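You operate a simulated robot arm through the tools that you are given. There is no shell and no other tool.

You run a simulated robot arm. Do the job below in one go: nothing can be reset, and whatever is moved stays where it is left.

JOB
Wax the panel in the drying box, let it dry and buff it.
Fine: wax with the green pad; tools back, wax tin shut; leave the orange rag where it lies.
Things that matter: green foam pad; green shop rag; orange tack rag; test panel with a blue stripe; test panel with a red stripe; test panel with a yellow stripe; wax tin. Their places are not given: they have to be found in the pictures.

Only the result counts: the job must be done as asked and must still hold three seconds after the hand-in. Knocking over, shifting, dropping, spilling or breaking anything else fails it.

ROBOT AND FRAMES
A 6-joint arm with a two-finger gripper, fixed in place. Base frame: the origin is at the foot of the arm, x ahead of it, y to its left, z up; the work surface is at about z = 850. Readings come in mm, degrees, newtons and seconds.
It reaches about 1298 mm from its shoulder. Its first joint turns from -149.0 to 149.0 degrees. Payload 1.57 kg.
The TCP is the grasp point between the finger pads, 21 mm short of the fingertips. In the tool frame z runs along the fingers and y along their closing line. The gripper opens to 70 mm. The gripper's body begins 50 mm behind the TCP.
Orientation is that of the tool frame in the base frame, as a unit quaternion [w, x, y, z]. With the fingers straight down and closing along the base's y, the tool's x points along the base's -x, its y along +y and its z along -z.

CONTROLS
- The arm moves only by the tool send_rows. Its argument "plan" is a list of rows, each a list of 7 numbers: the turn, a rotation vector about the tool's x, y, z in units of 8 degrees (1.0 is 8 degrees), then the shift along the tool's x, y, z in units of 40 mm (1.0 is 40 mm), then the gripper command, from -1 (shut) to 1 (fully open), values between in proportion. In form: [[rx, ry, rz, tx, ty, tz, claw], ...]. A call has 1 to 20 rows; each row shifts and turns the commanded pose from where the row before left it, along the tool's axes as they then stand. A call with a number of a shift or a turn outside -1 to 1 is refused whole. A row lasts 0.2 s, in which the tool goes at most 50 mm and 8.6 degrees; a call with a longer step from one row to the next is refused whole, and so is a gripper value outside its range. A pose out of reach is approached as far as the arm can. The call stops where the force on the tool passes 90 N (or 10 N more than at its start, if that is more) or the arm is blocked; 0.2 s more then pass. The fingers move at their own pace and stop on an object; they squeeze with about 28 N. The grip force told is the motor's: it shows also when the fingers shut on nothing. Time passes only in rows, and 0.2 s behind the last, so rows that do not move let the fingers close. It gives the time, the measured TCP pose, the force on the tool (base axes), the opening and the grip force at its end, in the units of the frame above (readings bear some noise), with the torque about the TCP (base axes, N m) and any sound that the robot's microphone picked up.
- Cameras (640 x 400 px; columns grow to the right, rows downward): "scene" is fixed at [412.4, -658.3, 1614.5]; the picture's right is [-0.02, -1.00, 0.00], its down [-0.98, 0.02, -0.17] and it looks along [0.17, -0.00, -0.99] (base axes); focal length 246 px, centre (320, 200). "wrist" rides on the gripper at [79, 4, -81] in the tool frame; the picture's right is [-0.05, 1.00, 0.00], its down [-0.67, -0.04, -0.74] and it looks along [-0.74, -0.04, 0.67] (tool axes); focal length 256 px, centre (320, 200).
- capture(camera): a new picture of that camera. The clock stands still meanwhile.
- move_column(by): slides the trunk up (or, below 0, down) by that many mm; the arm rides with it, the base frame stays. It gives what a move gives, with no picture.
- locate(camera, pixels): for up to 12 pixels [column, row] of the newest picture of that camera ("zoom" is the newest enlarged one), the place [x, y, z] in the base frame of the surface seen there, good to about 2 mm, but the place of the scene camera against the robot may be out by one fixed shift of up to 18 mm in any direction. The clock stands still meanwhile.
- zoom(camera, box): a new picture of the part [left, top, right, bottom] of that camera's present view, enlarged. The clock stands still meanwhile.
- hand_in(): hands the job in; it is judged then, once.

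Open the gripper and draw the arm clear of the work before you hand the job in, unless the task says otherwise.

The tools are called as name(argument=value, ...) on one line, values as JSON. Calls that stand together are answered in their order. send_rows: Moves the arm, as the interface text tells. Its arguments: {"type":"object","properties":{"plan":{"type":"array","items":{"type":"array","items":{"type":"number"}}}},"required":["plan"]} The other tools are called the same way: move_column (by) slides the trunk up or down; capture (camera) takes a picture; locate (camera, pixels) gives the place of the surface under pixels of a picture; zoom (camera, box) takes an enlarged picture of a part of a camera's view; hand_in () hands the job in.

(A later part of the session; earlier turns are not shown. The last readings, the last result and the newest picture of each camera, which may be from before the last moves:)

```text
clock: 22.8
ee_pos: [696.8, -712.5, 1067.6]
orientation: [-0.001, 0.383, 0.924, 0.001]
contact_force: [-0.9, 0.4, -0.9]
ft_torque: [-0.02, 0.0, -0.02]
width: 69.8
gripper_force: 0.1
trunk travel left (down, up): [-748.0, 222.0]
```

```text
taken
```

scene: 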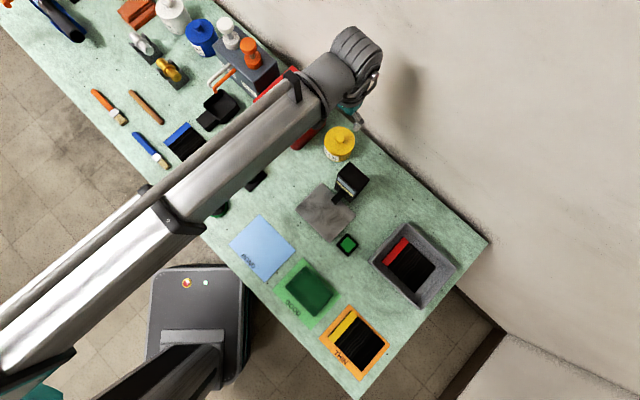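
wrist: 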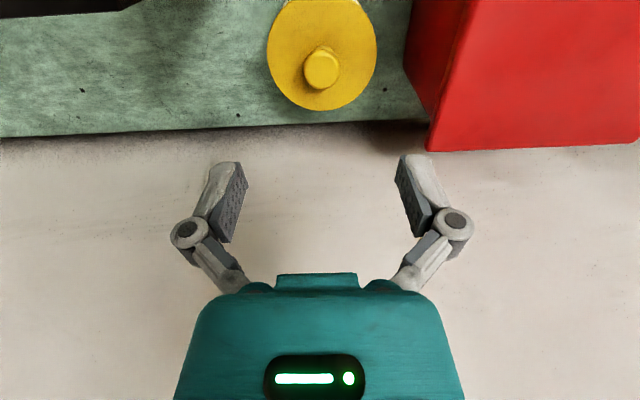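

The knob top at (321,69) projects to (697.6,-712), matching the TCP (696.8,-712.5). I lower the trunk in two steps around the knob.

move_column(by=-95)

capture(camera="wrist")

capture(camera="scene")

```text
clock: 24.1
ee_pos: [696.3, -712.8, 971.5]
orientation: [-0.001, 0.382, 0.924, 0.001]
contact_force: [-0.6, -0.2, -0.4]
ft_torque: [0.02, -0.02, -0.02]
width: 69.9
gripper_force: 0.2
trunk travel left (down, up): [-653.0, 317.0]
```

```text
taken
```

wrist: 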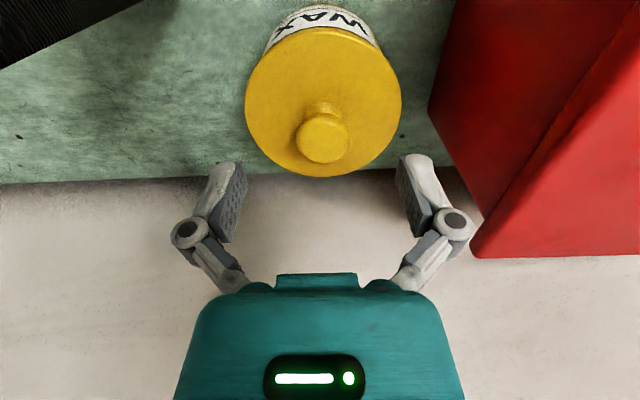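

```text
taken
```

scene: 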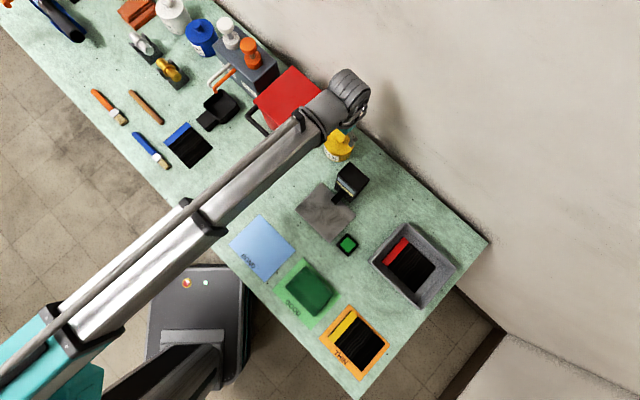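

Knob stays centred between the fingers. I lower 30 mm more so the tips are just above the lid (TCP ≈941), then close.

move_column(by=-30)

send_rows(plan=[[0, 0, 0, 0, 0, 0, -1], [0, 0, 0, 0, 0, 0, -1], [0, 0, 0, 0, 0, 0, -1], [0, 0, 0, 0, 0, 0, -1], [0, 0, 0, 0, 0, 0, -1], [0, 0, 0, 0, 0, 0, -1]])

capture(camera="wrist")

```text
clock: 24.9
ee_pos: [697.7, -713.0, 941.6]
orientation: [-0.001, 0.383, 0.924, 0.001]
contact_force: [-0.7, -0.2, 0.4]
ft_torque: [-0.05, 0.0, -0.02]
width: 69.9
gripper_force: 0.1
trunk travel left (down, up): [-623.0, 347.0]
```

```text
clock: 26.3
ee_pos: [697.7, -712.3, 942.1]
orientation: [0.0, 0.383, 0.924, 0.0]
contact_force: [7.0, 3.1, 6.0]
ft_torque: [-0.01, -0.06, 0.08]
width: 19.6
gripper_force: 27.7
trunk travel left (down, up): [-623.0, 347.0]
```

```text
taken
```

wrist: 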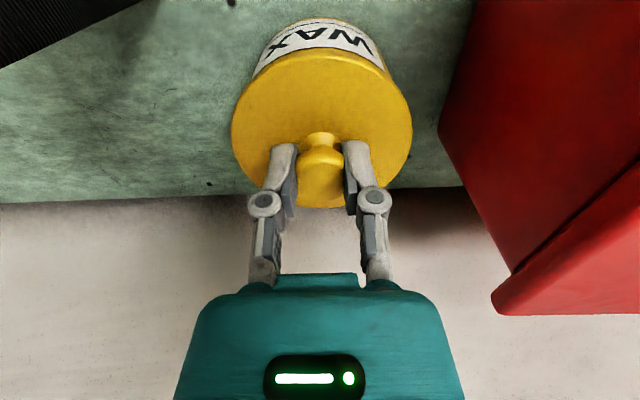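

The grip holds at 19.6 mm with 27.7 N. I lift the lid 40 mm and check.

move_column(by=25)

capture(camera="wrist")

zoom(camera="scene", box=[300, 100, 400, 200])

```text
clock: 27.0
ee_pos: [696.5, -713.2, 967.2]
orientation: [-0.001, 0.383, 0.924, 0.0]
contact_force: [-0.2, 0.1, 0.4]
ft_torque: [0.02, -0.01, 0.04]
width: 19.5
gripper_force: 28.0
trunk travel left (down, up): [-648.0, 322.0]
heard: snap
```

```text
taken
```

wrist: 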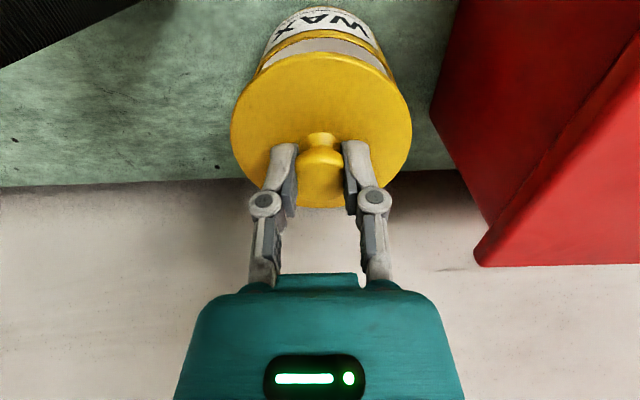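

```text
4.00 times, centred on (350, 150) of scene
```

zoom: 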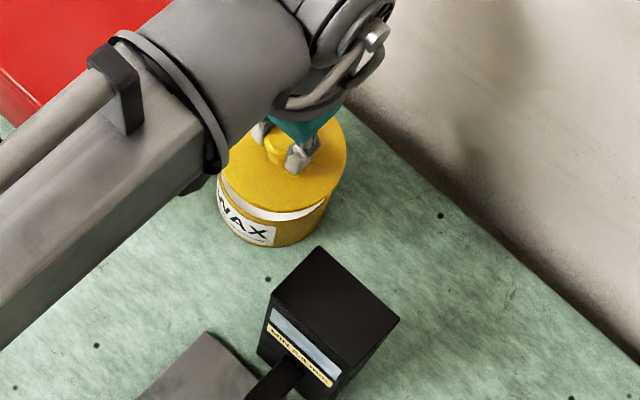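

A snap: the lid is off and white wax shows below it. I raise further and carry the lid to the free table spot near (560,-530).

move_column(by=93)

send_rows(plan=[[0, 0, 0, 0.808, 0.116, 0, -1], [0, 0, 0, 0.808, 0.116, 0, -1], [0, 0, 0, 0.808, 0.116, 0, -1], [0, 0, 0, 0.808, 0.116, 0, -1], [0, 0, 0, 0.808, 0.116, 0, -1], [0, 0, 0, 0.808, 0.116, 0, -1], [0, 0, 0, 0.808, 0.116, 0, -1], [0, 0, 0, 0, 0, 0, -1]])

capture(camera="scene")

capture(camera="wrist")

```text
clock: 28.3
ee_pos: [696.4, -713.1, 1060.3]
orientation: [0.0, 0.383, 0.924, 0.001]
contact_force: [-0.2, -0.8, -1.0]
ft_torque: [0.0, -0.02, -0.02]
width: 19.6
gripper_force: 27.9
trunk travel left (down, up): [-741.0, 229.0]
```

```text
clock: 30.1
ee_pos: [559.6, -528.8, 1059.3]
orientation: [0.0, 0.383, 0.924, 0.001]
contact_force: [-1.0, 0.1, 0.1]
ft_torque: [0.03, 0.01, 0.0]
width: 19.7
gripper_force: 27.7
trunk travel left (down, up): [-741.0, 229.0]
```

```text
taken
```

scene: 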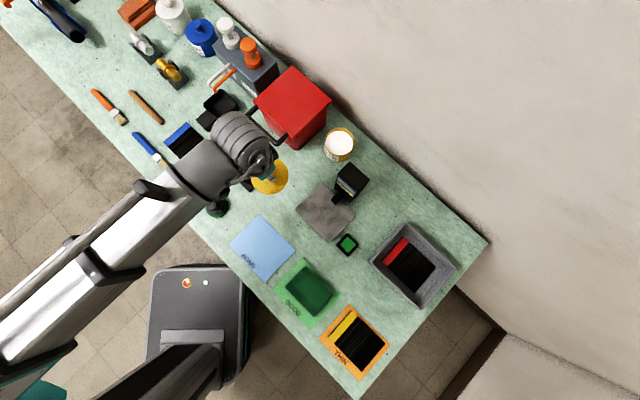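

```text
taken
```

wrist: 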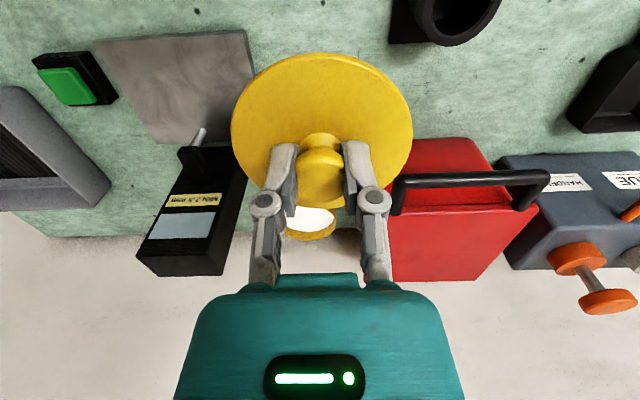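

The open tin shows white wax at scene (339,144). The lid is held over the free spot; I lower it most of the way, then in small steps until contact.

move_column(by=-150)

capture(camera="scene")

capture(camera="wrist")

```text
clock: 31.8
ee_pos: [559.3, -528.7, 910.0]
orientation: [-0.001, 0.383, 0.924, 0.0]
contact_force: [-0.8, -0.4, -0.7]
ft_torque: [-0.02, 0.0, 0.01]
width: 19.5
gripper_force: 27.9
trunk travel left (down, up): [-591.0, 379.0]
```

```text
taken
```

scene: 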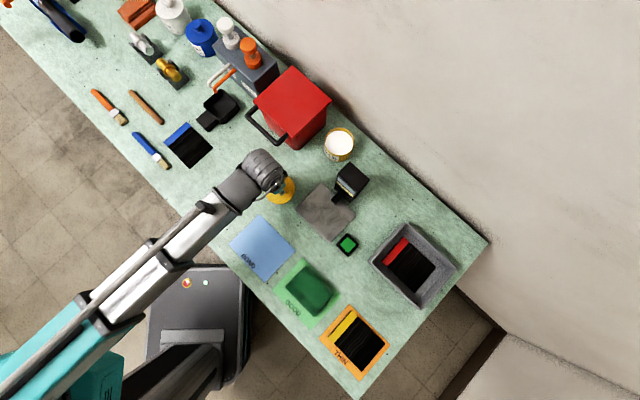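

```text
taken
```

wrist: 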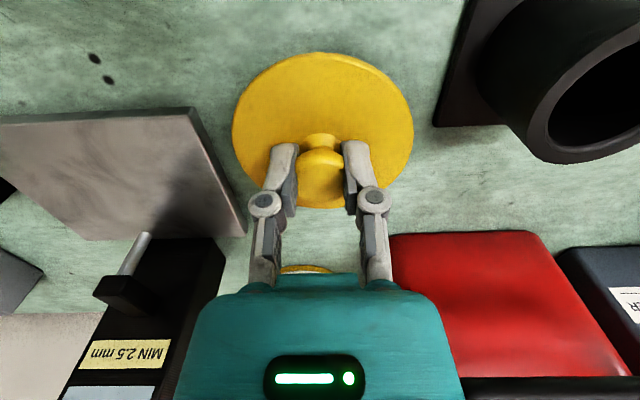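

The lid is just above the bare table, clear of plate and holder. I keep lowering in small steps.

move_column(by=-12)

move_column(by=-4)

```text
clock: 32.4
ee_pos: [558.4, -529.0, 897.3]
orientation: [-0.001, 0.383, 0.924, 0.0]
contact_force: [-0.2, 0.1, 0.1]
ft_torque: [0.03, 0.01, -0.01]
width: 19.7
gripper_force: 28.1
trunk travel left (down, up): [-579.0, 391.0]
```

```text
clock: 32.9
ee_pos: [559.9, -529.4, 893.8]
orientation: [-0.001, 0.383, 0.924, 0.0]
contact_force: [0.5, -0.7, -0.3]
ft_torque: [-0.01, 0.05, 0.01]
width: 19.4
gripper_force: 28.1
trunk travel left (down, up): [-575.0, 395.0]
```

No contact yet at 893.8; I continue in 3 mm steps.

move_column(by=-3)

move_column(by=-2)

capture(camera="wrist")

```text
clock: 33.5
ee_pos: [560.5, -528.6, 890.6]
orientation: [-0.001, 0.383, 0.924, 0.0]
contact_force: [0.2, -0.1, 0.2]
ft_torque: [0.01, 0.02, -0.02]
width: 19.5
gripper_force: 27.9
trunk travel left (down, up): [-572.0, 398.0]
```

```text
clock: 34.0
ee_pos: [559.4, -529.5, 887.5]
orientation: [-0.002, 0.383, 0.924, 0.001]
contact_force: [0.1, -0.4, 0.8]
ft_torque: [0.01, 0.03, 0.02]
width: 19.6
gripper_force: 27.9
trunk travel left (down, up): [-570.0, 400.0]
```

```text
taken
```

wrist: 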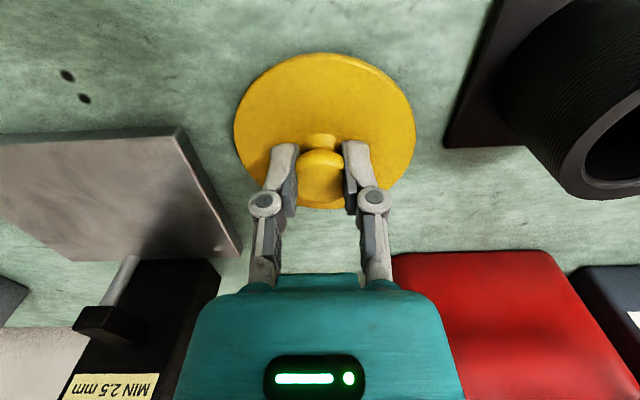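

Still no clear contact at ~888; two more small steps.

move_column(by=-2)

move_column(by=-2)

```text
clock: 34.5
ee_pos: [560.6, -527.9, 886.8]
orientation: [-0.001, 0.383, 0.924, 0.001]
contact_force: [0.5, 0.4, 2.7]
ft_torque: [-0.08, 0.05, 0.02]
width: 19.6
gripper_force: 28.0
trunk travel left (down, up): [-568.0, 402.0]
```

```text
clock: 35.0
ee_pos: [559.0, -528.0, 885.5]
orientation: [-0.001, 0.383, 0.924, 0.0]
contact_force: [0.9, 2.4, 5.2]
ft_torque: [-0.03, 0.02, 0.0]
width: 19.5
gripper_force: 27.7
trunk travel left (down, up): [-566.0, 404.0]
```

Contact at TCP ≈886 (5 N). I open the fingers and raise the trunk clear.

send_rows(plan=[[0, 0, 0, 0, 0, 0, 0.3], [0, 0, 0, 0, 0, 0, 0.3], [0, 0, 0, 0, 0, 0, 0.3], [0, 0, 0, 0, 0, 0, 0.3]])

move_column(by=120)

capture(camera="scene")

capture(camera="wrist")

```text
clock: 36.0
ee_pos: [559.4, -528.5, 885.0]
orientation: [0.0, 0.382, 0.924, 0.001]
contact_force: [-0.4, -0.6, -1.3]
ft_torque: [-0.01, 0.01, 0.01]
width: 45.7
gripper_force: 0.0
trunk travel left (down, up): [-566.0, 404.0]
```

```text
clock: 37.5
ee_pos: [559.5, -527.7, 1004.3]
orientation: [-0.001, 0.382, 0.924, 0.001]
contact_force: [0.9, 0.4, -0.4]
ft_torque: [-0.02, -0.02, 0.0]
width: 45.5
gripper_force: 0.1
trunk travel left (down, up): [-686.0, 284.0]
```

```text
taken
```

scene: 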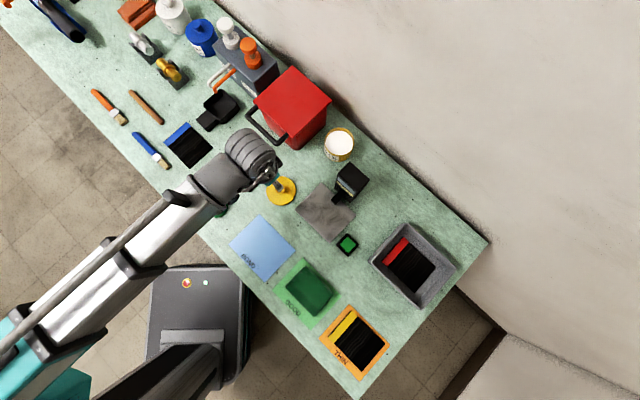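

```text
taken
```

wrist: 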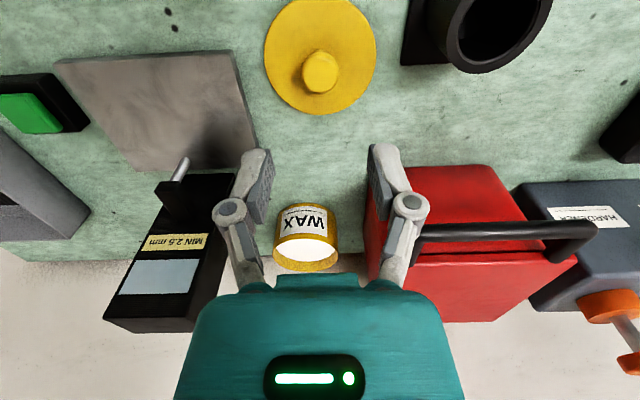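

The lid rests on the table. The open tin is visible at wrist (305,245); I zoom in and measure its rim and wax level.

zoom(camera="wrist", box=[260, 195, 350, 280])

locate(camera="wrist", pixels=[[305, 250], [305, 258], [285, 252], [325, 252], [305, 265], [305, 240], [305, 237], [275, 252], [335, 252], [320, 70], [320, 30], [320, 110]])

zoom(camera="scene", box=[310, 120, 370, 170])

```text
4.71 times, centred on (305, 238) of wrist
```

zoom: 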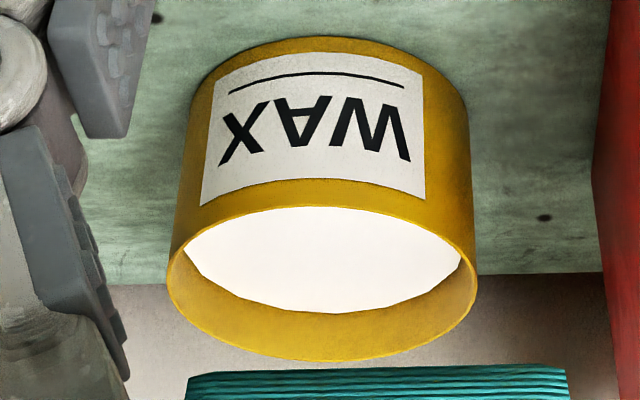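

```text
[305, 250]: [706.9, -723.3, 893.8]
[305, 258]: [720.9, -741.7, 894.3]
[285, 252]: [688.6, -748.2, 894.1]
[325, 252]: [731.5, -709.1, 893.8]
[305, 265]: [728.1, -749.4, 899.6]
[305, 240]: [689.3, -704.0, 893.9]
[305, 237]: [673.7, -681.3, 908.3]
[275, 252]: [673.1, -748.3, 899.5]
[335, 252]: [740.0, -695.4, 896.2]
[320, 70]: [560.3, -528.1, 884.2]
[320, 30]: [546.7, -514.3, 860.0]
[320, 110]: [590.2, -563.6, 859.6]
```

```text
8.00 times, centred on (340, 145) of scene
```

zoom: 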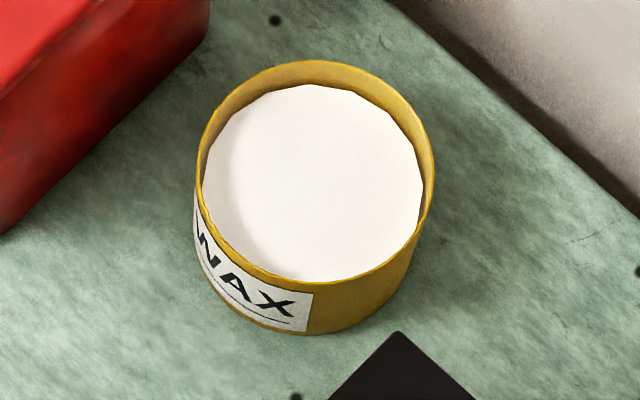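

Wax surface z≈894, rim ≈908, inner Ø≈86 mm—the 64 mm pad fits. I now move above the pad at (514.5,-334) with the gripper open.

send_rows(plan=[[0, 0, 0, 0.845, 0.527, 0, 1], [0, 0, 0, 0.845, 0.527, 0, 1], [0, 0, 0, 0.845, 0.527, 0, 1], [0, 0, 0, 0.845, 0.527, 0, 1], [0, 0, 0, 0.845, 0.527, 0, 1], [0, 0, 0, 0, 0, 0, 1]])

capture(camera="wrist")

zoom(camera="wrist", box=[240, 0, 400, 100])

```text
clock: 38.9
ee_pos: [516.8, -335.4, 1005.4]
orientation: [-0.001, 0.382, 0.924, 0.0]
contact_force: [0.2, -0.4, -0.2]
ft_torque: [0.0, -0.01, 0.02]
width: 70.1
gripper_force: 0.0
trunk travel left (down, up): [-686.0, 284.0]
```

```text
taken
```

wrist: 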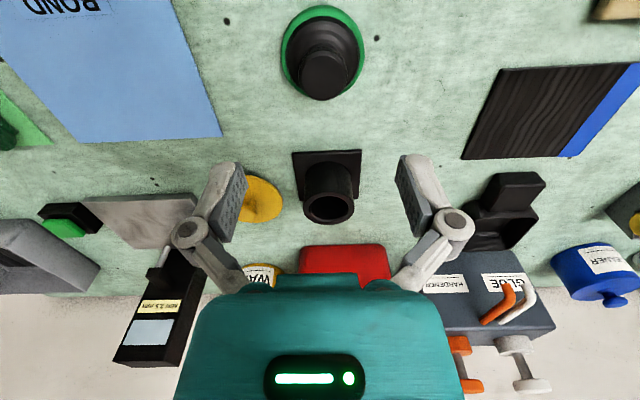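

```text
4.00 times, centred on (320, 50) of wrist
```

zoom: 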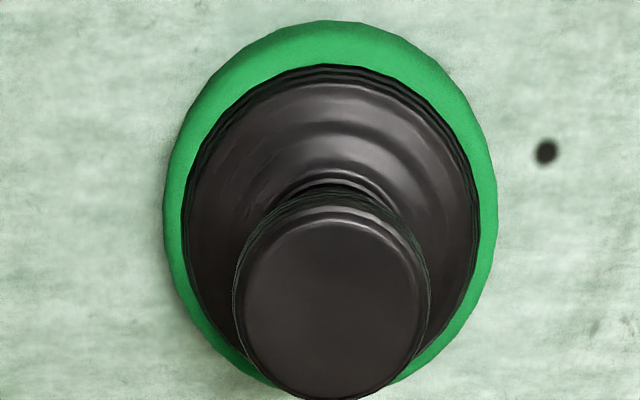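

I check the knob's centre with locate around zoom (333,308).

locate(camera="zoom", pixels=[[333, 305], [240, 300], [425, 300], [333, 230], [333, 390], [333, 25], [170, 190], [495, 190], [333, 100], [333, 190]])

```text
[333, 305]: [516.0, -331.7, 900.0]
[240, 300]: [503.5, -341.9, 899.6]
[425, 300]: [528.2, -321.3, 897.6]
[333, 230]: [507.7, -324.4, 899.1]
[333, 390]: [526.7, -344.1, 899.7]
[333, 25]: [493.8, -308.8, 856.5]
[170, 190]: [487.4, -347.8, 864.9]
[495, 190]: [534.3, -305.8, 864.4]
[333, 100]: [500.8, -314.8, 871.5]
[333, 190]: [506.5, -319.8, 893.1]
```

The knob centre is ≈(516,-333.5), within 2 mm of the TCP. I lower the trunk 100 mm so the fingertips are at ≈884, beside the knob head, and close.

move_column(by=-101)

send_rows(plan=[[0, 0, 0, 0, 0, 0, -1], [0, 0, 0, 0, 0, 0, -1], [0, 0, 0, 0, 0, 0, -1], [0, 0, 0, 0, 0, 0, -1], [0, 0, 0, 0, 0, 0, -1]])

capture(camera="wrist")

```text
clock: 40.3
ee_pos: [514.7, -335.7, 904.0]
orientation: [-0.001, 0.383, 0.924, 0.0]
contact_force: [0.1, 0.2, 0.7]
ft_torque: [-0.01, -0.03, -0.01]
width: 69.9
gripper_force: 0.0
trunk travel left (down, up): [-585.0, 385.0]
```

```text
clock: 41.5
ee_pos: [514.7, -334.9, 903.6]
orientation: [-0.002, 0.383, 0.924, 0.0]
contact_force: [1.0, -0.3, 5.1]
ft_torque: [-0.01, -0.06, 0.04]
width: 31.0
gripper_force: 28.0
trunk travel left (down, up): [-585.0, 385.0]
```

```text
taken
```

wrist: 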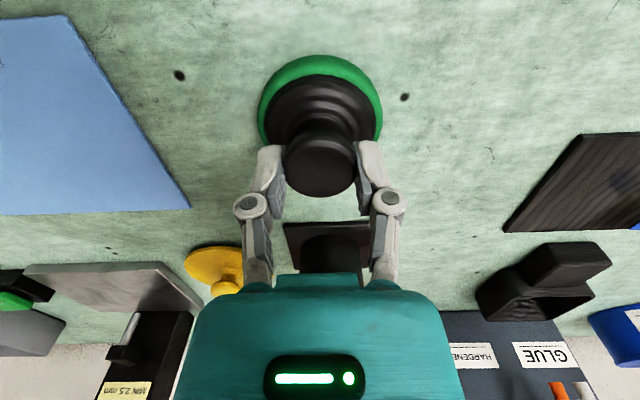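

Pad gripped at 31 mm. I lift it to ≈1060 and carry it via (574,-588) to above the tin.

move_column(by=20)

capture(camera="wrist")

move_column(by=138)

```text
clock: 42.1
ee_pos: [515.8, -336.0, 924.3]
orientation: [0.0, 0.383, 0.924, 0.0]
contact_force: [0.8, 0.3, -0.5]
ft_torque: [0.01, -0.01, -0.02]
width: 30.9
gripper_force: 28.8
trunk travel left (down, up): [-605.0, 365.0]
```

```text
taken
```

wrist: 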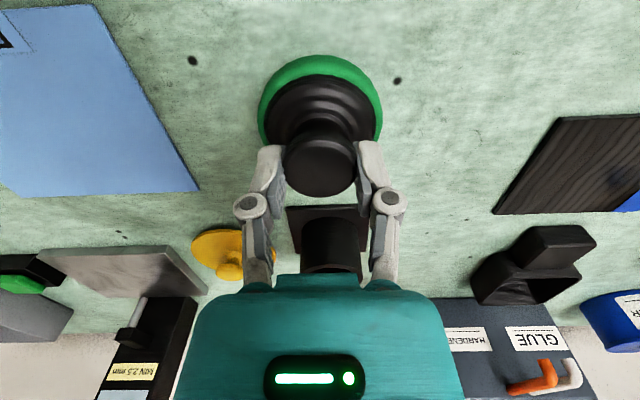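

```text
clock: 43.8
ee_pos: [515.9, -335.3, 1061.3]
orientation: [-0.001, 0.383, 0.924, 0.0]
contact_force: [-0.5, -0.3, -1.5]
ft_torque: [-0.01, -0.02, -0.01]
width: 30.9
gripper_force: 28.0
trunk travel left (down, up): [-743.0, 227.0]
```

Pad is lifted. I carry it to above the tin.

send_rows(plan=[[0, 0, 0, -0.785, -0.49, 0, -1], [0, 0, 0, -0.785, -0.49, 0, -1], [0, 0, 0, -0.785, -0.49, 0, -1], [0, 0, 0, -0.785, -0.49, 0, -1], [0, 0, 0, -0.785, -0.49, 0, -1], [0, 0, 0, -0.785, -0.49, 0, -1], [0, 0, 0, -0.785, -0.49, 0, -1], [0, 0, 0, -0.877, 0, 0, -1], [0, 0, 0, -0.877, 0, 0, -1], [0, 0, 0, -0.877, 0, 0, -1], [0, 0, 0, -0.877, 0, 0, -1], [0, 0, 0, -0.877, 0, 0, -1], [0, 0, 0, 0, 0, 0, -1]])

capture(camera="wrist")

capture(camera="scene")

```text
clock: 46.6
ee_pos: [698.2, -712.4, 1061.6]
orientation: [-0.001, 0.382, 0.924, 0.0]
contact_force: [-0.2, 0.4, 0.0]
ft_torque: [0.02, 0.0, -0.01]
width: 30.7
gripper_force: 27.7
trunk travel left (down, up): [-743.0, 227.0]
```

```text
taken
```

wrist: 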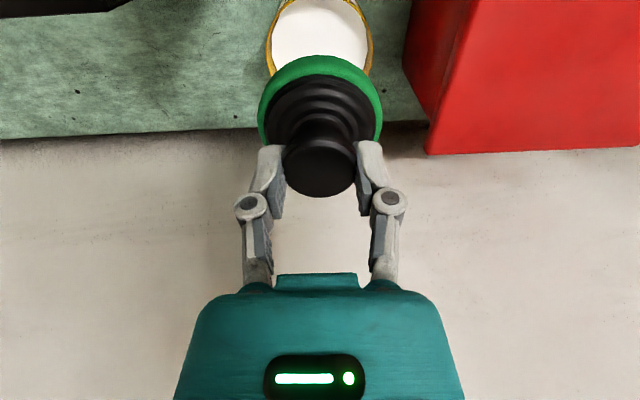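

```text
taken
```

scene: 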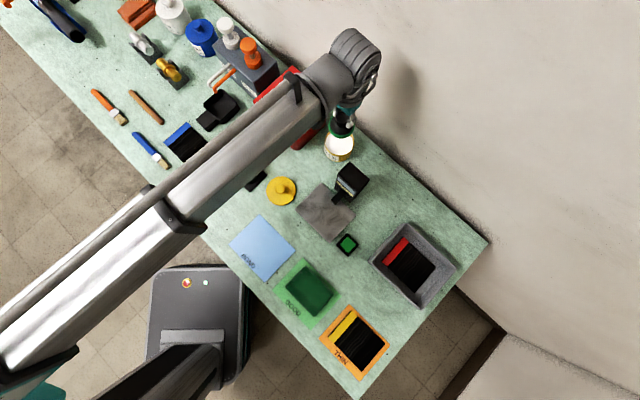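

Centred over the open tin. I lower to just above the wax (TCP ≈955) and then touch it in small steps.

move_column(by=-104)

capture(camera="wrist")

move_column(by=-6)

```text
clock: 48.0
ee_pos: [698.6, -711.9, 958.5]
orientation: [-0.002, 0.383, 0.924, 0.0]
contact_force: [-0.1, -0.2, 0.0]
ft_torque: [0.0, -0.02, 0.0]
width: 30.9
gripper_force: 28.1
trunk travel left (down, up): [-639.0, 331.0]
```

```text
taken
```

wrist: 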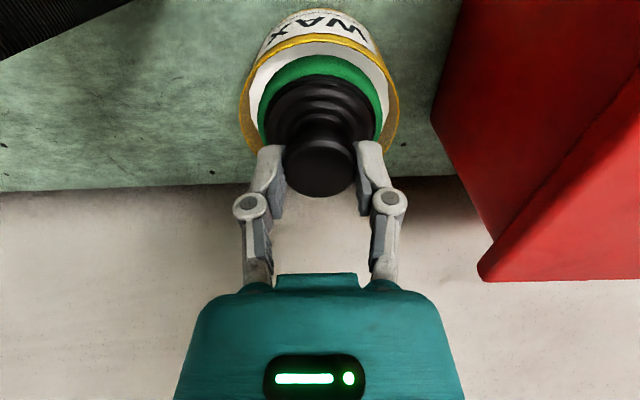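

```text
clock: 48.5
ee_pos: [699.0, -712.6, 950.9]
orientation: [-0.001, 0.382, 0.924, 0.001]
contact_force: [0.2, 0.4, 0.0]
ft_torque: [0.0, -0.01, -0.01]
width: 30.8
gripper_force: 28.3
trunk travel left (down, up): [-633.0, 337.0]
```

The pad is centred in the tin mouth. I keep lowering by 3 mm steps until it touches the wax.

move_column(by=-3)

move_column(by=-2)

capture(camera="wrist")

```text
clock: 49.0
ee_pos: [698.5, -711.8, 948.2]
orientation: [-0.001, 0.383, 0.924, 0.0]
contact_force: [0.2, 0.3, 0.2]
ft_torque: [0.02, 0.01, -0.01]
width: 30.9
gripper_force: 28.6
trunk travel left (down, up): [-630.0, 340.0]
```

```text
clock: 49.5
ee_pos: [700.1, -712.4, 946.5]
orientation: [-0.001, 0.383, 0.924, -0.001]
contact_force: [-0.3, 0.0, -0.8]
ft_torque: [0.01, 0.02, 0.02]
width: 30.8
gripper_force: 28.0
trunk travel left (down, up): [-628.0, 342.0]
```

```text
taken
```

wrist: 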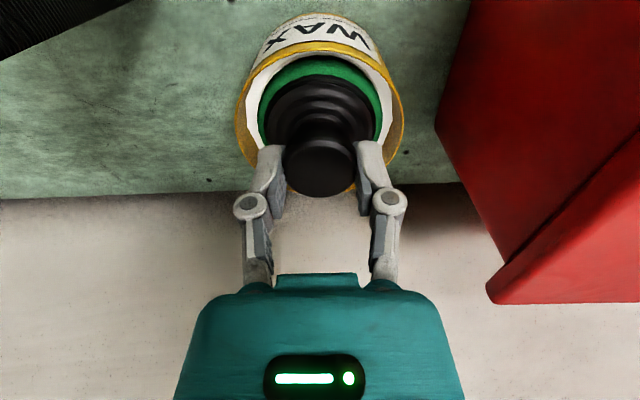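

Still no contact force at 946.5. I go down 2 mm at a time.

move_column(by=-2)

move_column(by=-2)

```text
clock: 50.1
ee_pos: [699.2, -712.6, 944.4]
orientation: [-0.002, 0.383, 0.924, 0.0]
contact_force: [0.3, 0.4, 0.1]
ft_torque: [0.01, -0.03, 0.0]
width: 30.8
gripper_force: 28.9
trunk travel left (down, up): [-626.0, 344.0]
```

```text
clock: 50.6
ee_pos: [698.9, -712.3, 943.0]
orientation: [0.0, 0.382, 0.924, -0.001]
contact_force: [-0.3, 0.3, -0.5]
ft_torque: [-0.02, 0.0, 0.01]
width: 30.9
gripper_force: 27.8
trunk travel left (down, up): [-624.0, 346.0]
```

No resistance yet; I zoom on the wrist view to see whether the foam is into the wax.

zoom(camera="wrist", box=[225, 0, 415, 130])

locate(camera="zoom", pixels=[[320, 190], [320, 215], [210, 300], [430, 300], [320, 165], [320, 150]])

```text
3.08 times, centred on (320, 65) of wrist
```

zoom: 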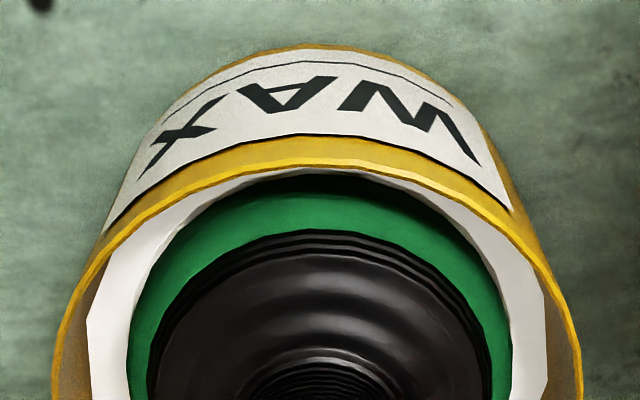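

```text
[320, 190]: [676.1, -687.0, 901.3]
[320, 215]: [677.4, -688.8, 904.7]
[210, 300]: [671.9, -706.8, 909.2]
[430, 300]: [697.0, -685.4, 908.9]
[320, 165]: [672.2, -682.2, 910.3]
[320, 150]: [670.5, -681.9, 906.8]
```

The foam bottom should now be ≈5 mm below the wax surface. I hold there with a small lateral dab, then lift out and look for wax on the foam.

send_rows(plan=[[0, 0, 0, 0.08, 0, 0, -1], [0, 0, 0, -0.16, 0, 0, -1], [0, 0, 0, 0.08, 0, 0, -1], [0, 0, 0, 0, 0, 0, -1]])

move_column(by=116)

capture(camera="wrist")

capture(camera="scene")

```text
clock: 51.6
ee_pos: [699.4, -712.0, 942.8]
orientation: [-0.001, 0.383, 0.924, 0.001]
contact_force: [-0.5, -0.3, -1.7]
ft_torque: [-0.03, -0.02, -0.03]
width: 30.8
gripper_force: 28.3
trunk travel left (down, up): [-624.0, 346.0]
```

```text
clock: 53.0
ee_pos: [699.7, -712.0, 1059.9]
orientation: [-0.001, 0.383, 0.924, 0.001]
contact_force: [0.3, -1.4, -0.6]
ft_torque: [0.01, 0.01, -0.04]
width: 30.9
gripper_force: 28.2
trunk travel left (down, up): [-740.0, 230.0]
```

```text
taken
```

wrist: 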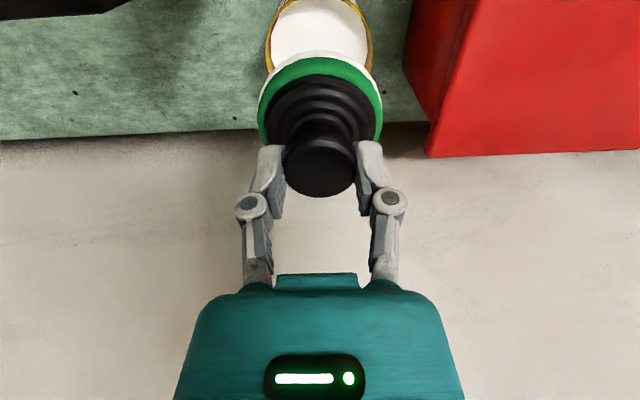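

```text
taken
```

scene: 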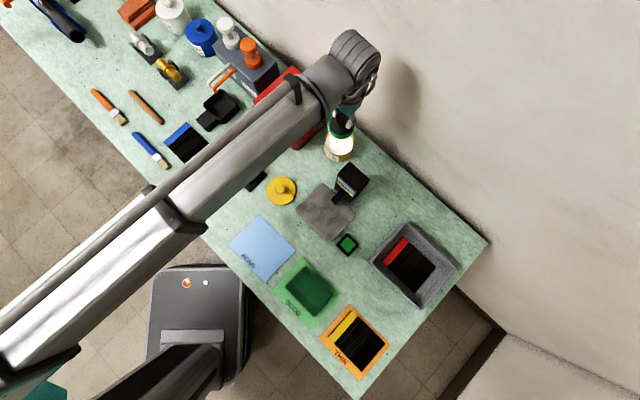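

White wax now shows on the foam's lower rim at wrist (320,58). I carry the pad away from the tin, around the gauge, to above the panel in the drying box.

send_rows(plan=[[0, 0, 0, 0.882, 0, 0, -1], [0, 0, 0, 0.882, 0, 0, -1], [0, 0, 0, 0.882, 0, 0, -1], [0, 0, 0, 0.882, 0, 0, -1], [0, 0, 0, 0.882, 0, 0, -1], [0, 0, 0, 0.539, -0.734, 0, -1], [0, 0, 0, 0.539, -0.734, 0, -1], [0, 0, 0, 0.539, -0.734, 0, -1], [0, 0, 0, 0.539, -0.734, 0, -1], [0, 0, 0, -0.456, -0.89, 0, -1], [0, 0, 0, -0.456, -0.89, 0, -1], [0, 0, 0, -0.456, -0.89, 0, -1], [0, 0, 0, -0.456, -0.89, 0, -1], [0, 0, 0, -0.456, -0.89, 0, -1], [0, 0, 0, -0.456, -0.89, 0, -1], [0, 0, 0, -0.456, -0.89, 0, -1], [0, 0, 0, -0.456, -0.89, 0, -1], [0, 0, 0, 0, 0, 0, -1]])

capture(camera="wrist")

capture(camera="scene")

```text
clock: 56.9
ee_pos: [329.0, -911.4, 1058.0]
orientation: [-0.001, 0.383, 0.924, 0.001]
contact_force: [-0.2, 0.3, -1.2]
ft_torque: [-0.01, 0.02, 0.04]
width: 30.9
gripper_force: 28.2
trunk travel left (down, up): [-740.0, 230.0]
```

```text
taken
```

wrist: 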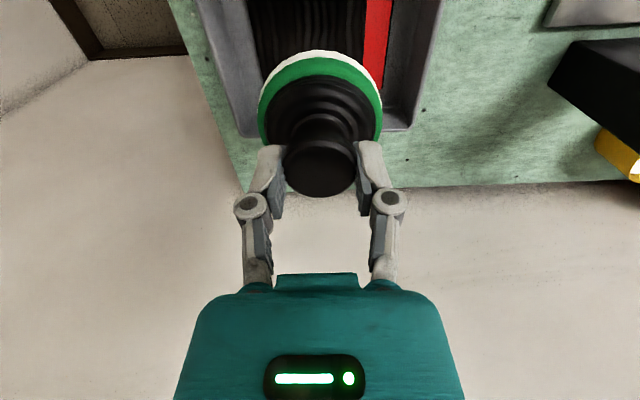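

```text
taken
```

scene: 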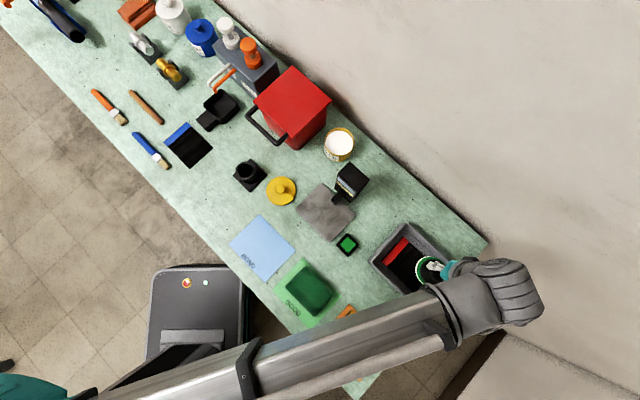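

The pad is over the panel. I nudge it to the panel centre and lower to a little above the panel (contact expected at TCP ≈914).

send_rows(plan=[[0, 0, 0, -0.1, 0, 0, -1], [0, 0, 0, 0, 0, 0, -1]])

move_column(by=-100)

capture(camera="wrist")

capture(camera="scene")

```text
clock: 57.5
ee_pos: [332.9, -914.1, 1058.2]
orientation: [-0.001, 0.382, 0.924, 0.0]
contact_force: [0.1, -0.2, 0.5]
ft_torque: [-0.01, -0.02, 0.02]
width: 30.9
gripper_force: 27.6
trunk travel left (down, up): [-740.0, 230.0]
```

```text
clock: 58.8
ee_pos: [333.6, -914.2, 959.5]
orientation: [-0.001, 0.383, 0.924, 0.001]
contact_force: [0.3, -0.6, -0.1]
ft_torque: [0.02, -0.02, -0.02]
width: 31.1
gripper_force: 27.6
trunk travel left (down, up): [-640.0, 330.0]
```

```text
taken
```

wrist: 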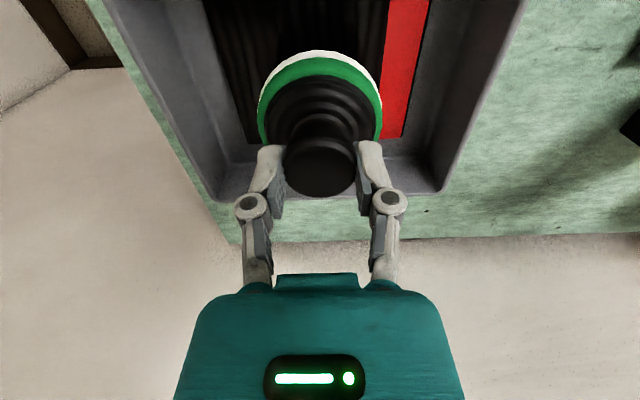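

```text
taken
```

scene: 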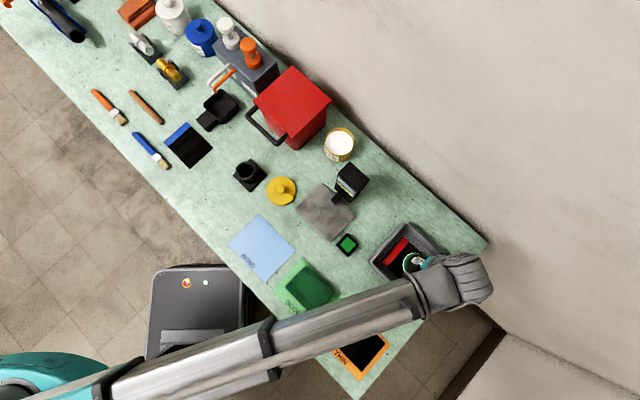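

The panel edges match the earlier measure. I lower further toward contact.

move_column(by=-38)

move_column(by=-4)

capture(camera="wrist")

```text
clock: 59.6
ee_pos: [333.2, -914.2, 920.2]
orientation: [0.0, 0.383, 0.924, 0.001]
contact_force: [-0.4, 0.4, 0.6]
ft_torque: [0.01, -0.02, 0.01]
width: 31.1
gripper_force: 28.0
trunk travel left (down, up): [-602.0, 368.0]
```

```text
clock: 60.1
ee_pos: [332.8, -913.5, 916.4]
orientation: [-0.001, 0.383, 0.924, 0.001]
contact_force: [0.1, 0.8, -0.4]
ft_torque: [-0.03, -0.02, 0.0]
width: 30.8
gripper_force: 28.0
trunk travel left (down, up): [-598.0, 372.0]
```

```text
taken
```

wrist: 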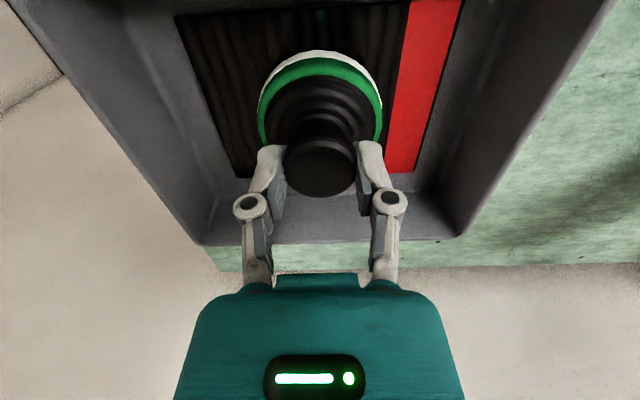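

I zoom here to judge the clearance between panel edge and the box walls.

zoom(camera="wrist", box=[120, 0, 540, 260])

locate(camera="wrist", pixels=[[212, 150], [205, 175], [225, 200], [235, 195], [432, 180], [445, 150], [450, 130], [340, 210], [400, 195], [205, 130], [475, 60], [180, 60]])

```text
1.52 times, centred on (330, 130) of wrist
```

zoom: 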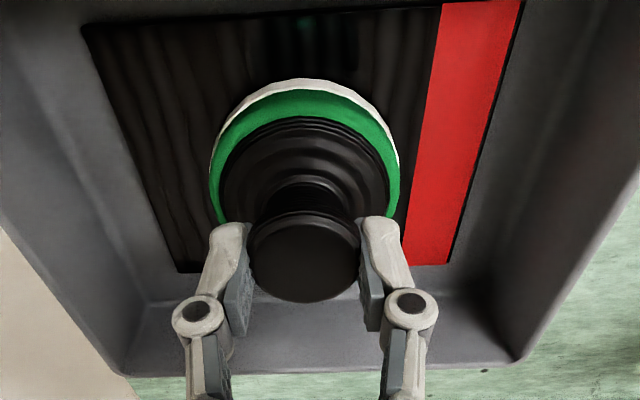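

```text
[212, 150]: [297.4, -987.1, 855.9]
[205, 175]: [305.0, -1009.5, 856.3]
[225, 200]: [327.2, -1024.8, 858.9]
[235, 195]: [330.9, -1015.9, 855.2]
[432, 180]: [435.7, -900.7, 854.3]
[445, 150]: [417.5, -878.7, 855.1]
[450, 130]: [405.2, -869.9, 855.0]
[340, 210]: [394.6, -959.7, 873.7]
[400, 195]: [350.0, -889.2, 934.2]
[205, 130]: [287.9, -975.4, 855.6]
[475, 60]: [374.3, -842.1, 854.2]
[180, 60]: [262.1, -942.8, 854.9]
```

The floor (z≈855) extends well past the panel edges. I continue down in 1–2 mm steps until the pad presses lightly.

move_column(by=-2)

move_column(by=-1.5)

```text
clock: 60.6
ee_pos: [334.2, -914.0, 916.1]
orientation: [-0.001, 0.383, 0.924, 0.001]
contact_force: [0.8, 0.3, -0.3]
ft_torque: [-0.03, 0.0, -0.02]
width: 31.0
gripper_force: 27.6
trunk travel left (down, up): [-596.0, 374.0]
```

```text
clock: 61.2
ee_pos: [332.9, -914.0, 914.8]
orientation: [-0.001, 0.382, 0.924, 0.0]
contact_force: [0.8, -2.1, 7.1]
ft_torque: [-0.1, -0.03, 0.02]
width: 30.9
gripper_force: 27.5
trunk travel left (down, up): [-595.0, 375.0]
```

Contact with 7 N. I do a first gentle stroke (+u to the stripe end, back to the other end) and check that the panel does not slide.

send_rows(plan=[[0, 0, 0, 0, 0.25, 0, -1], [0, 0, 0, 0, 0.25, 0, -1], [0, 0, 0, 0, 0.25, 0, -1], [0, 0, 0, 0, 0.25, 0, -1], [0, 0, 0, 0, -0.25, 0, -1], [0, 0, 0, 0, -0.25, 0, -1], [0, 0, 0, 0, -0.25, 0, -1], [0, 0, 0, 0, -0.25, 0, -1]])

capture(camera="wrist")

zoom(camera="scene", box=[360, 210, 470, 310])

```text
clock: 63.0
ee_pos: [334.2, -915.1, 914.3]
orientation: [-0.001, 0.383, 0.924, 0.001]
contact_force: [1.1, 1.5, 5.1]
ft_torque: [0.06, -0.04, -0.01]
width: 30.9
gripper_force: 28.3
trunk travel left (down, up): [-595.0, 375.0]
```

```text
taken
```

wrist: 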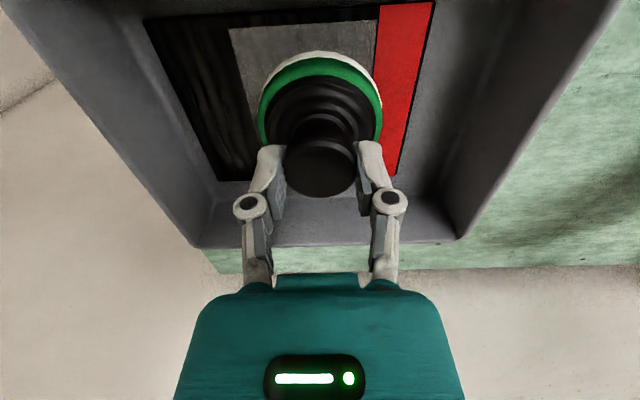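

```text
4.00 times, centred on (415, 260) of scene
```

zoom: 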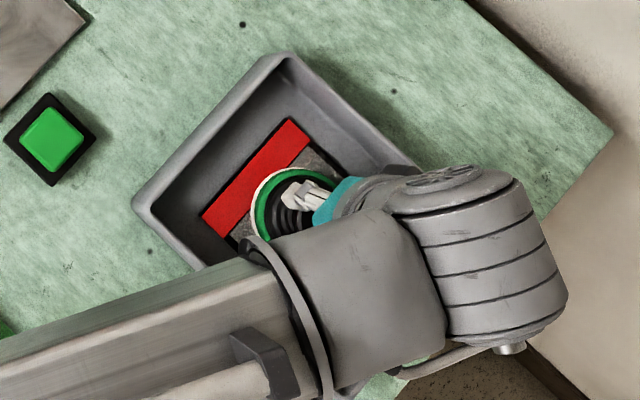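

A grey wax film appears on the dark area (patch from about wrist (232,28) to the stripe), but the panel was dragged ≈14 mm in −u. I lift the pad off and look at the panel before going on with a lighter touch.

move_column(by=40)

send_rows(plan=[[0, 0, 0, 0.9, 0, 0, -1], [0, 0, 0, 0.9, 0, 0, -1], [0, 0, 0, 0, 0, 0, -1]])

capture(camera="wrist")

capture(camera="scene")

```text
clock: 63.8
ee_pos: [334.5, -915.7, 953.7]
orientation: [-0.002, 0.383, 0.924, 0.0]
contact_force: [-0.4, -0.4, -1.1]
ft_torque: [0.0, 0.01, -0.02]
width: 31.0
gripper_force: 27.7
trunk travel left (down, up): [-635.0, 335.0]
```

```text
clock: 64.6
ee_pos: [281.5, -863.6, 953.3]
orientation: [-0.002, 0.382, 0.924, 0.001]
contact_force: [-1.4, 1.9, 1.4]
ft_torque: [0.11, 0.08, -0.06]
width: 31.0
gripper_force: 27.9
trunk travel left (down, up): [-635.0, 335.0]
```

```text
taken
```

wrist: 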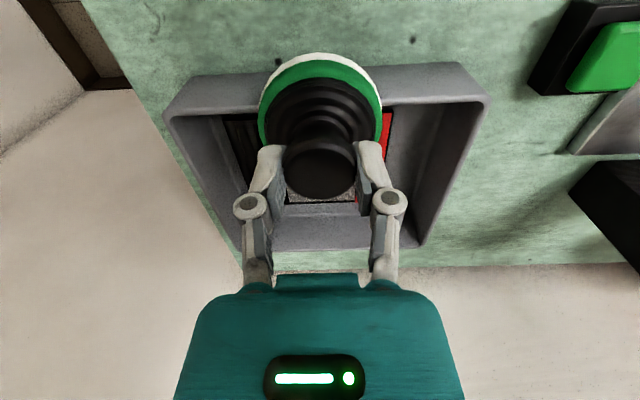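

```text
taken
```

scene: 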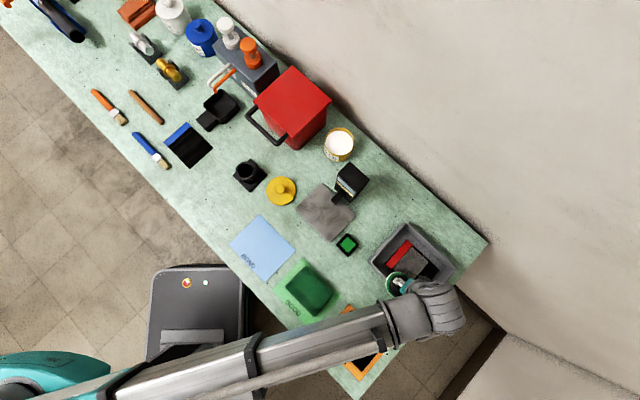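

The pad bottom is near the rim height and there is a slight force, so I raise it right away and check that the box has not moved.

move_column(by=40)

capture(camera="scene")

zoom(camera="scene", box=[340, 200, 500, 300])

capture(camera="wrist")

```text
clock: 65.4
ee_pos: [282.4, -865.6, 993.1]
orientation: [-0.001, 0.383, 0.924, 0.0]
contact_force: [-0.4, 0.3, -0.4]
ft_torque: [0.0, -0.01, -0.03]
width: 30.7
gripper_force: 28.3
trunk travel left (down, up): [-675.0, 295.0]
```

```text
taken
```

scene: 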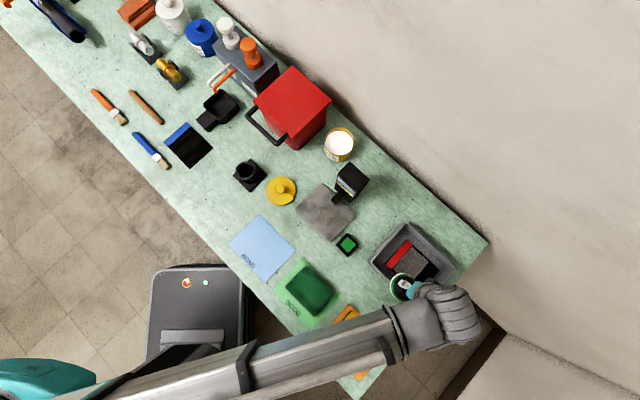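

```text
4.00 times, centred on (420, 250) of scene
```

zoom: 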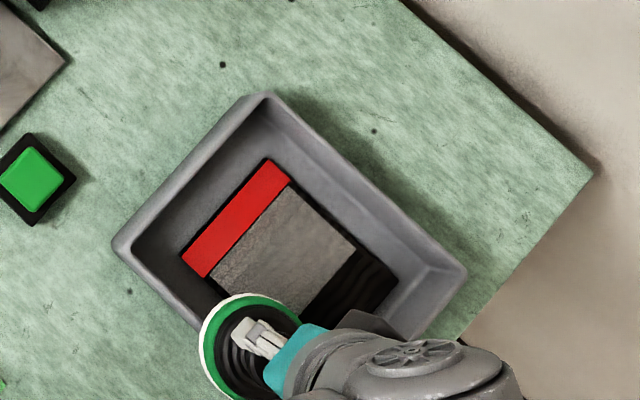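

```text
taken
```

wrist: 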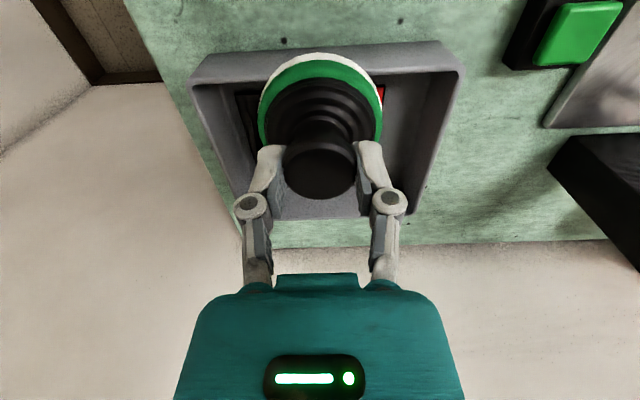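

The box has not moved; the film covers the dark area from the stripe down to about 60 %, the far (−u) end ≈40 mm is still bare. I move the pad above that end and lower it gently.

send_rows(plan=[[0, 0, 0, -0.568, -0.303, 0, -1], [0, 0, 0, -0.568, -0.303, 0, -1], [0, 0, 0, -0.568, -0.303, 0, -1], [0, 0, 0, 0, 0, 0, -1]])

move_column(by=-72)

capture(camera="wrist")

```text
clock: 66.4
ee_pos: [303.9, -937.9, 992.3]
orientation: [-0.001, 0.382, 0.924, 0.0]
contact_force: [-0.5, 0.1, -1.1]
ft_torque: [0.02, -0.01, 0.02]
width: 31.0
gripper_force: 27.7
trunk travel left (down, up): [-675.0, 295.0]
```

```text
clock: 67.5
ee_pos: [304.0, -936.6, 921.4]
orientation: [-0.001, 0.382, 0.924, 0.0]
contact_force: [-0.7, 0.1, -0.2]
ft_torque: [0.0, -0.03, -0.03]
width: 30.9
gripper_force: 28.5
trunk travel left (down, up): [-603.0, 367.0]
```

```text
taken
```

wrist: 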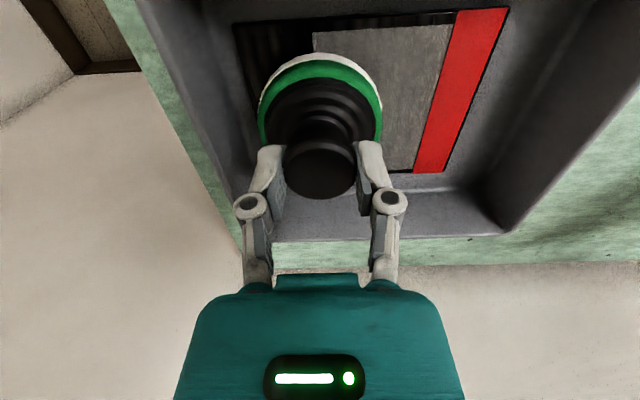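

The bare end lies to the left of the film edge (column 313). I lower onto it in sub-mm steps.

move_column(by=-5)

move_column(by=-2.5)

```text
clock: 68.1
ee_pos: [304.0, -937.1, 915.5]
orientation: [0.0, 0.382, 0.924, 0.001]
contact_force: [0.6, -0.3, 0.0]
ft_torque: [0.0, 0.02, 0.0]
width: 30.9
gripper_force: 27.4
trunk travel left (down, up): [-598.0, 372.0]
```

```text
clock: 68.6
ee_pos: [303.7, -937.9, 913.7]
orientation: [-0.001, 0.382, 0.924, 0.001]
contact_force: [-0.6, -0.6, 0.7]
ft_torque: [0.01, 0.01, 0.03]
width: 31.2
gripper_force: 28.4
trunk travel left (down, up): [-595.0, 375.0]
```

Almost touching; one more mm.

move_column(by=-1)

```text
clock: 69.1
ee_pos: [305.8, -937.2, 913.4]
orientation: [-0.001, 0.383, 0.924, 0.0]
contact_force: [0.8, -1.6, 9.3]
ft_torque: [0.09, 0.12, 0.04]
width: 30.9
gripper_force: 28.2
trunk travel left (down, up): [-594.0, 376.0]
```

9 N is more than needed; I back off 0.5 mm.

move_column(by=0.5)

send_rows(plan=[[0, 0, 0, 0.2, 0, 0, -1], [0, 0, 0, 0.2, 0, 0, -1], [0, 0, 0, -0.2, 0, 0, -1], [0, 0, 0, -0.2, 0, 0, -1], [0, 0, 0, -0.2, 0, 0, -1], [0, 0, 0, -0.2, 0, 0, -1], [0, 0, 0, 0.2, 0, 0, -1], [0, 0, 0, 0.2, 0, 0, -1]])

capture(camera="wrist")

```text
clock: 69.6
ee_pos: [304.1, -936.6, 913.5]
orientation: [-0.001, 0.383, 0.924, 0.0]
contact_force: [0.6, -1.0, 4.1]
ft_torque: [0.07, 0.08, 0.01]
width: 30.8
gripper_force: 28.5
trunk travel left (down, up): [-595.0, 375.0]
```

```text
clock: 71.4
ee_pos: [304.6, -937.0, 913.2]
orientation: [-0.001, 0.383, 0.924, 0.0]
contact_force: [0.3, 0.7, 2.6]
ft_torque: [0.05, 0.05, -0.01]
width: 31.0
gripper_force: 28.1
trunk travel left (down, up): [-595.0, 375.0]
```

```text
taken
```

wrist: 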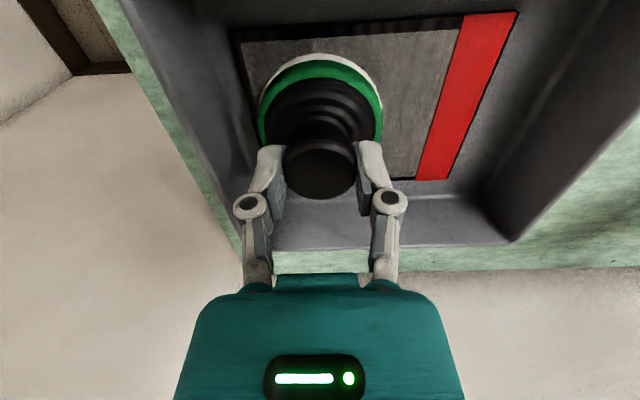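

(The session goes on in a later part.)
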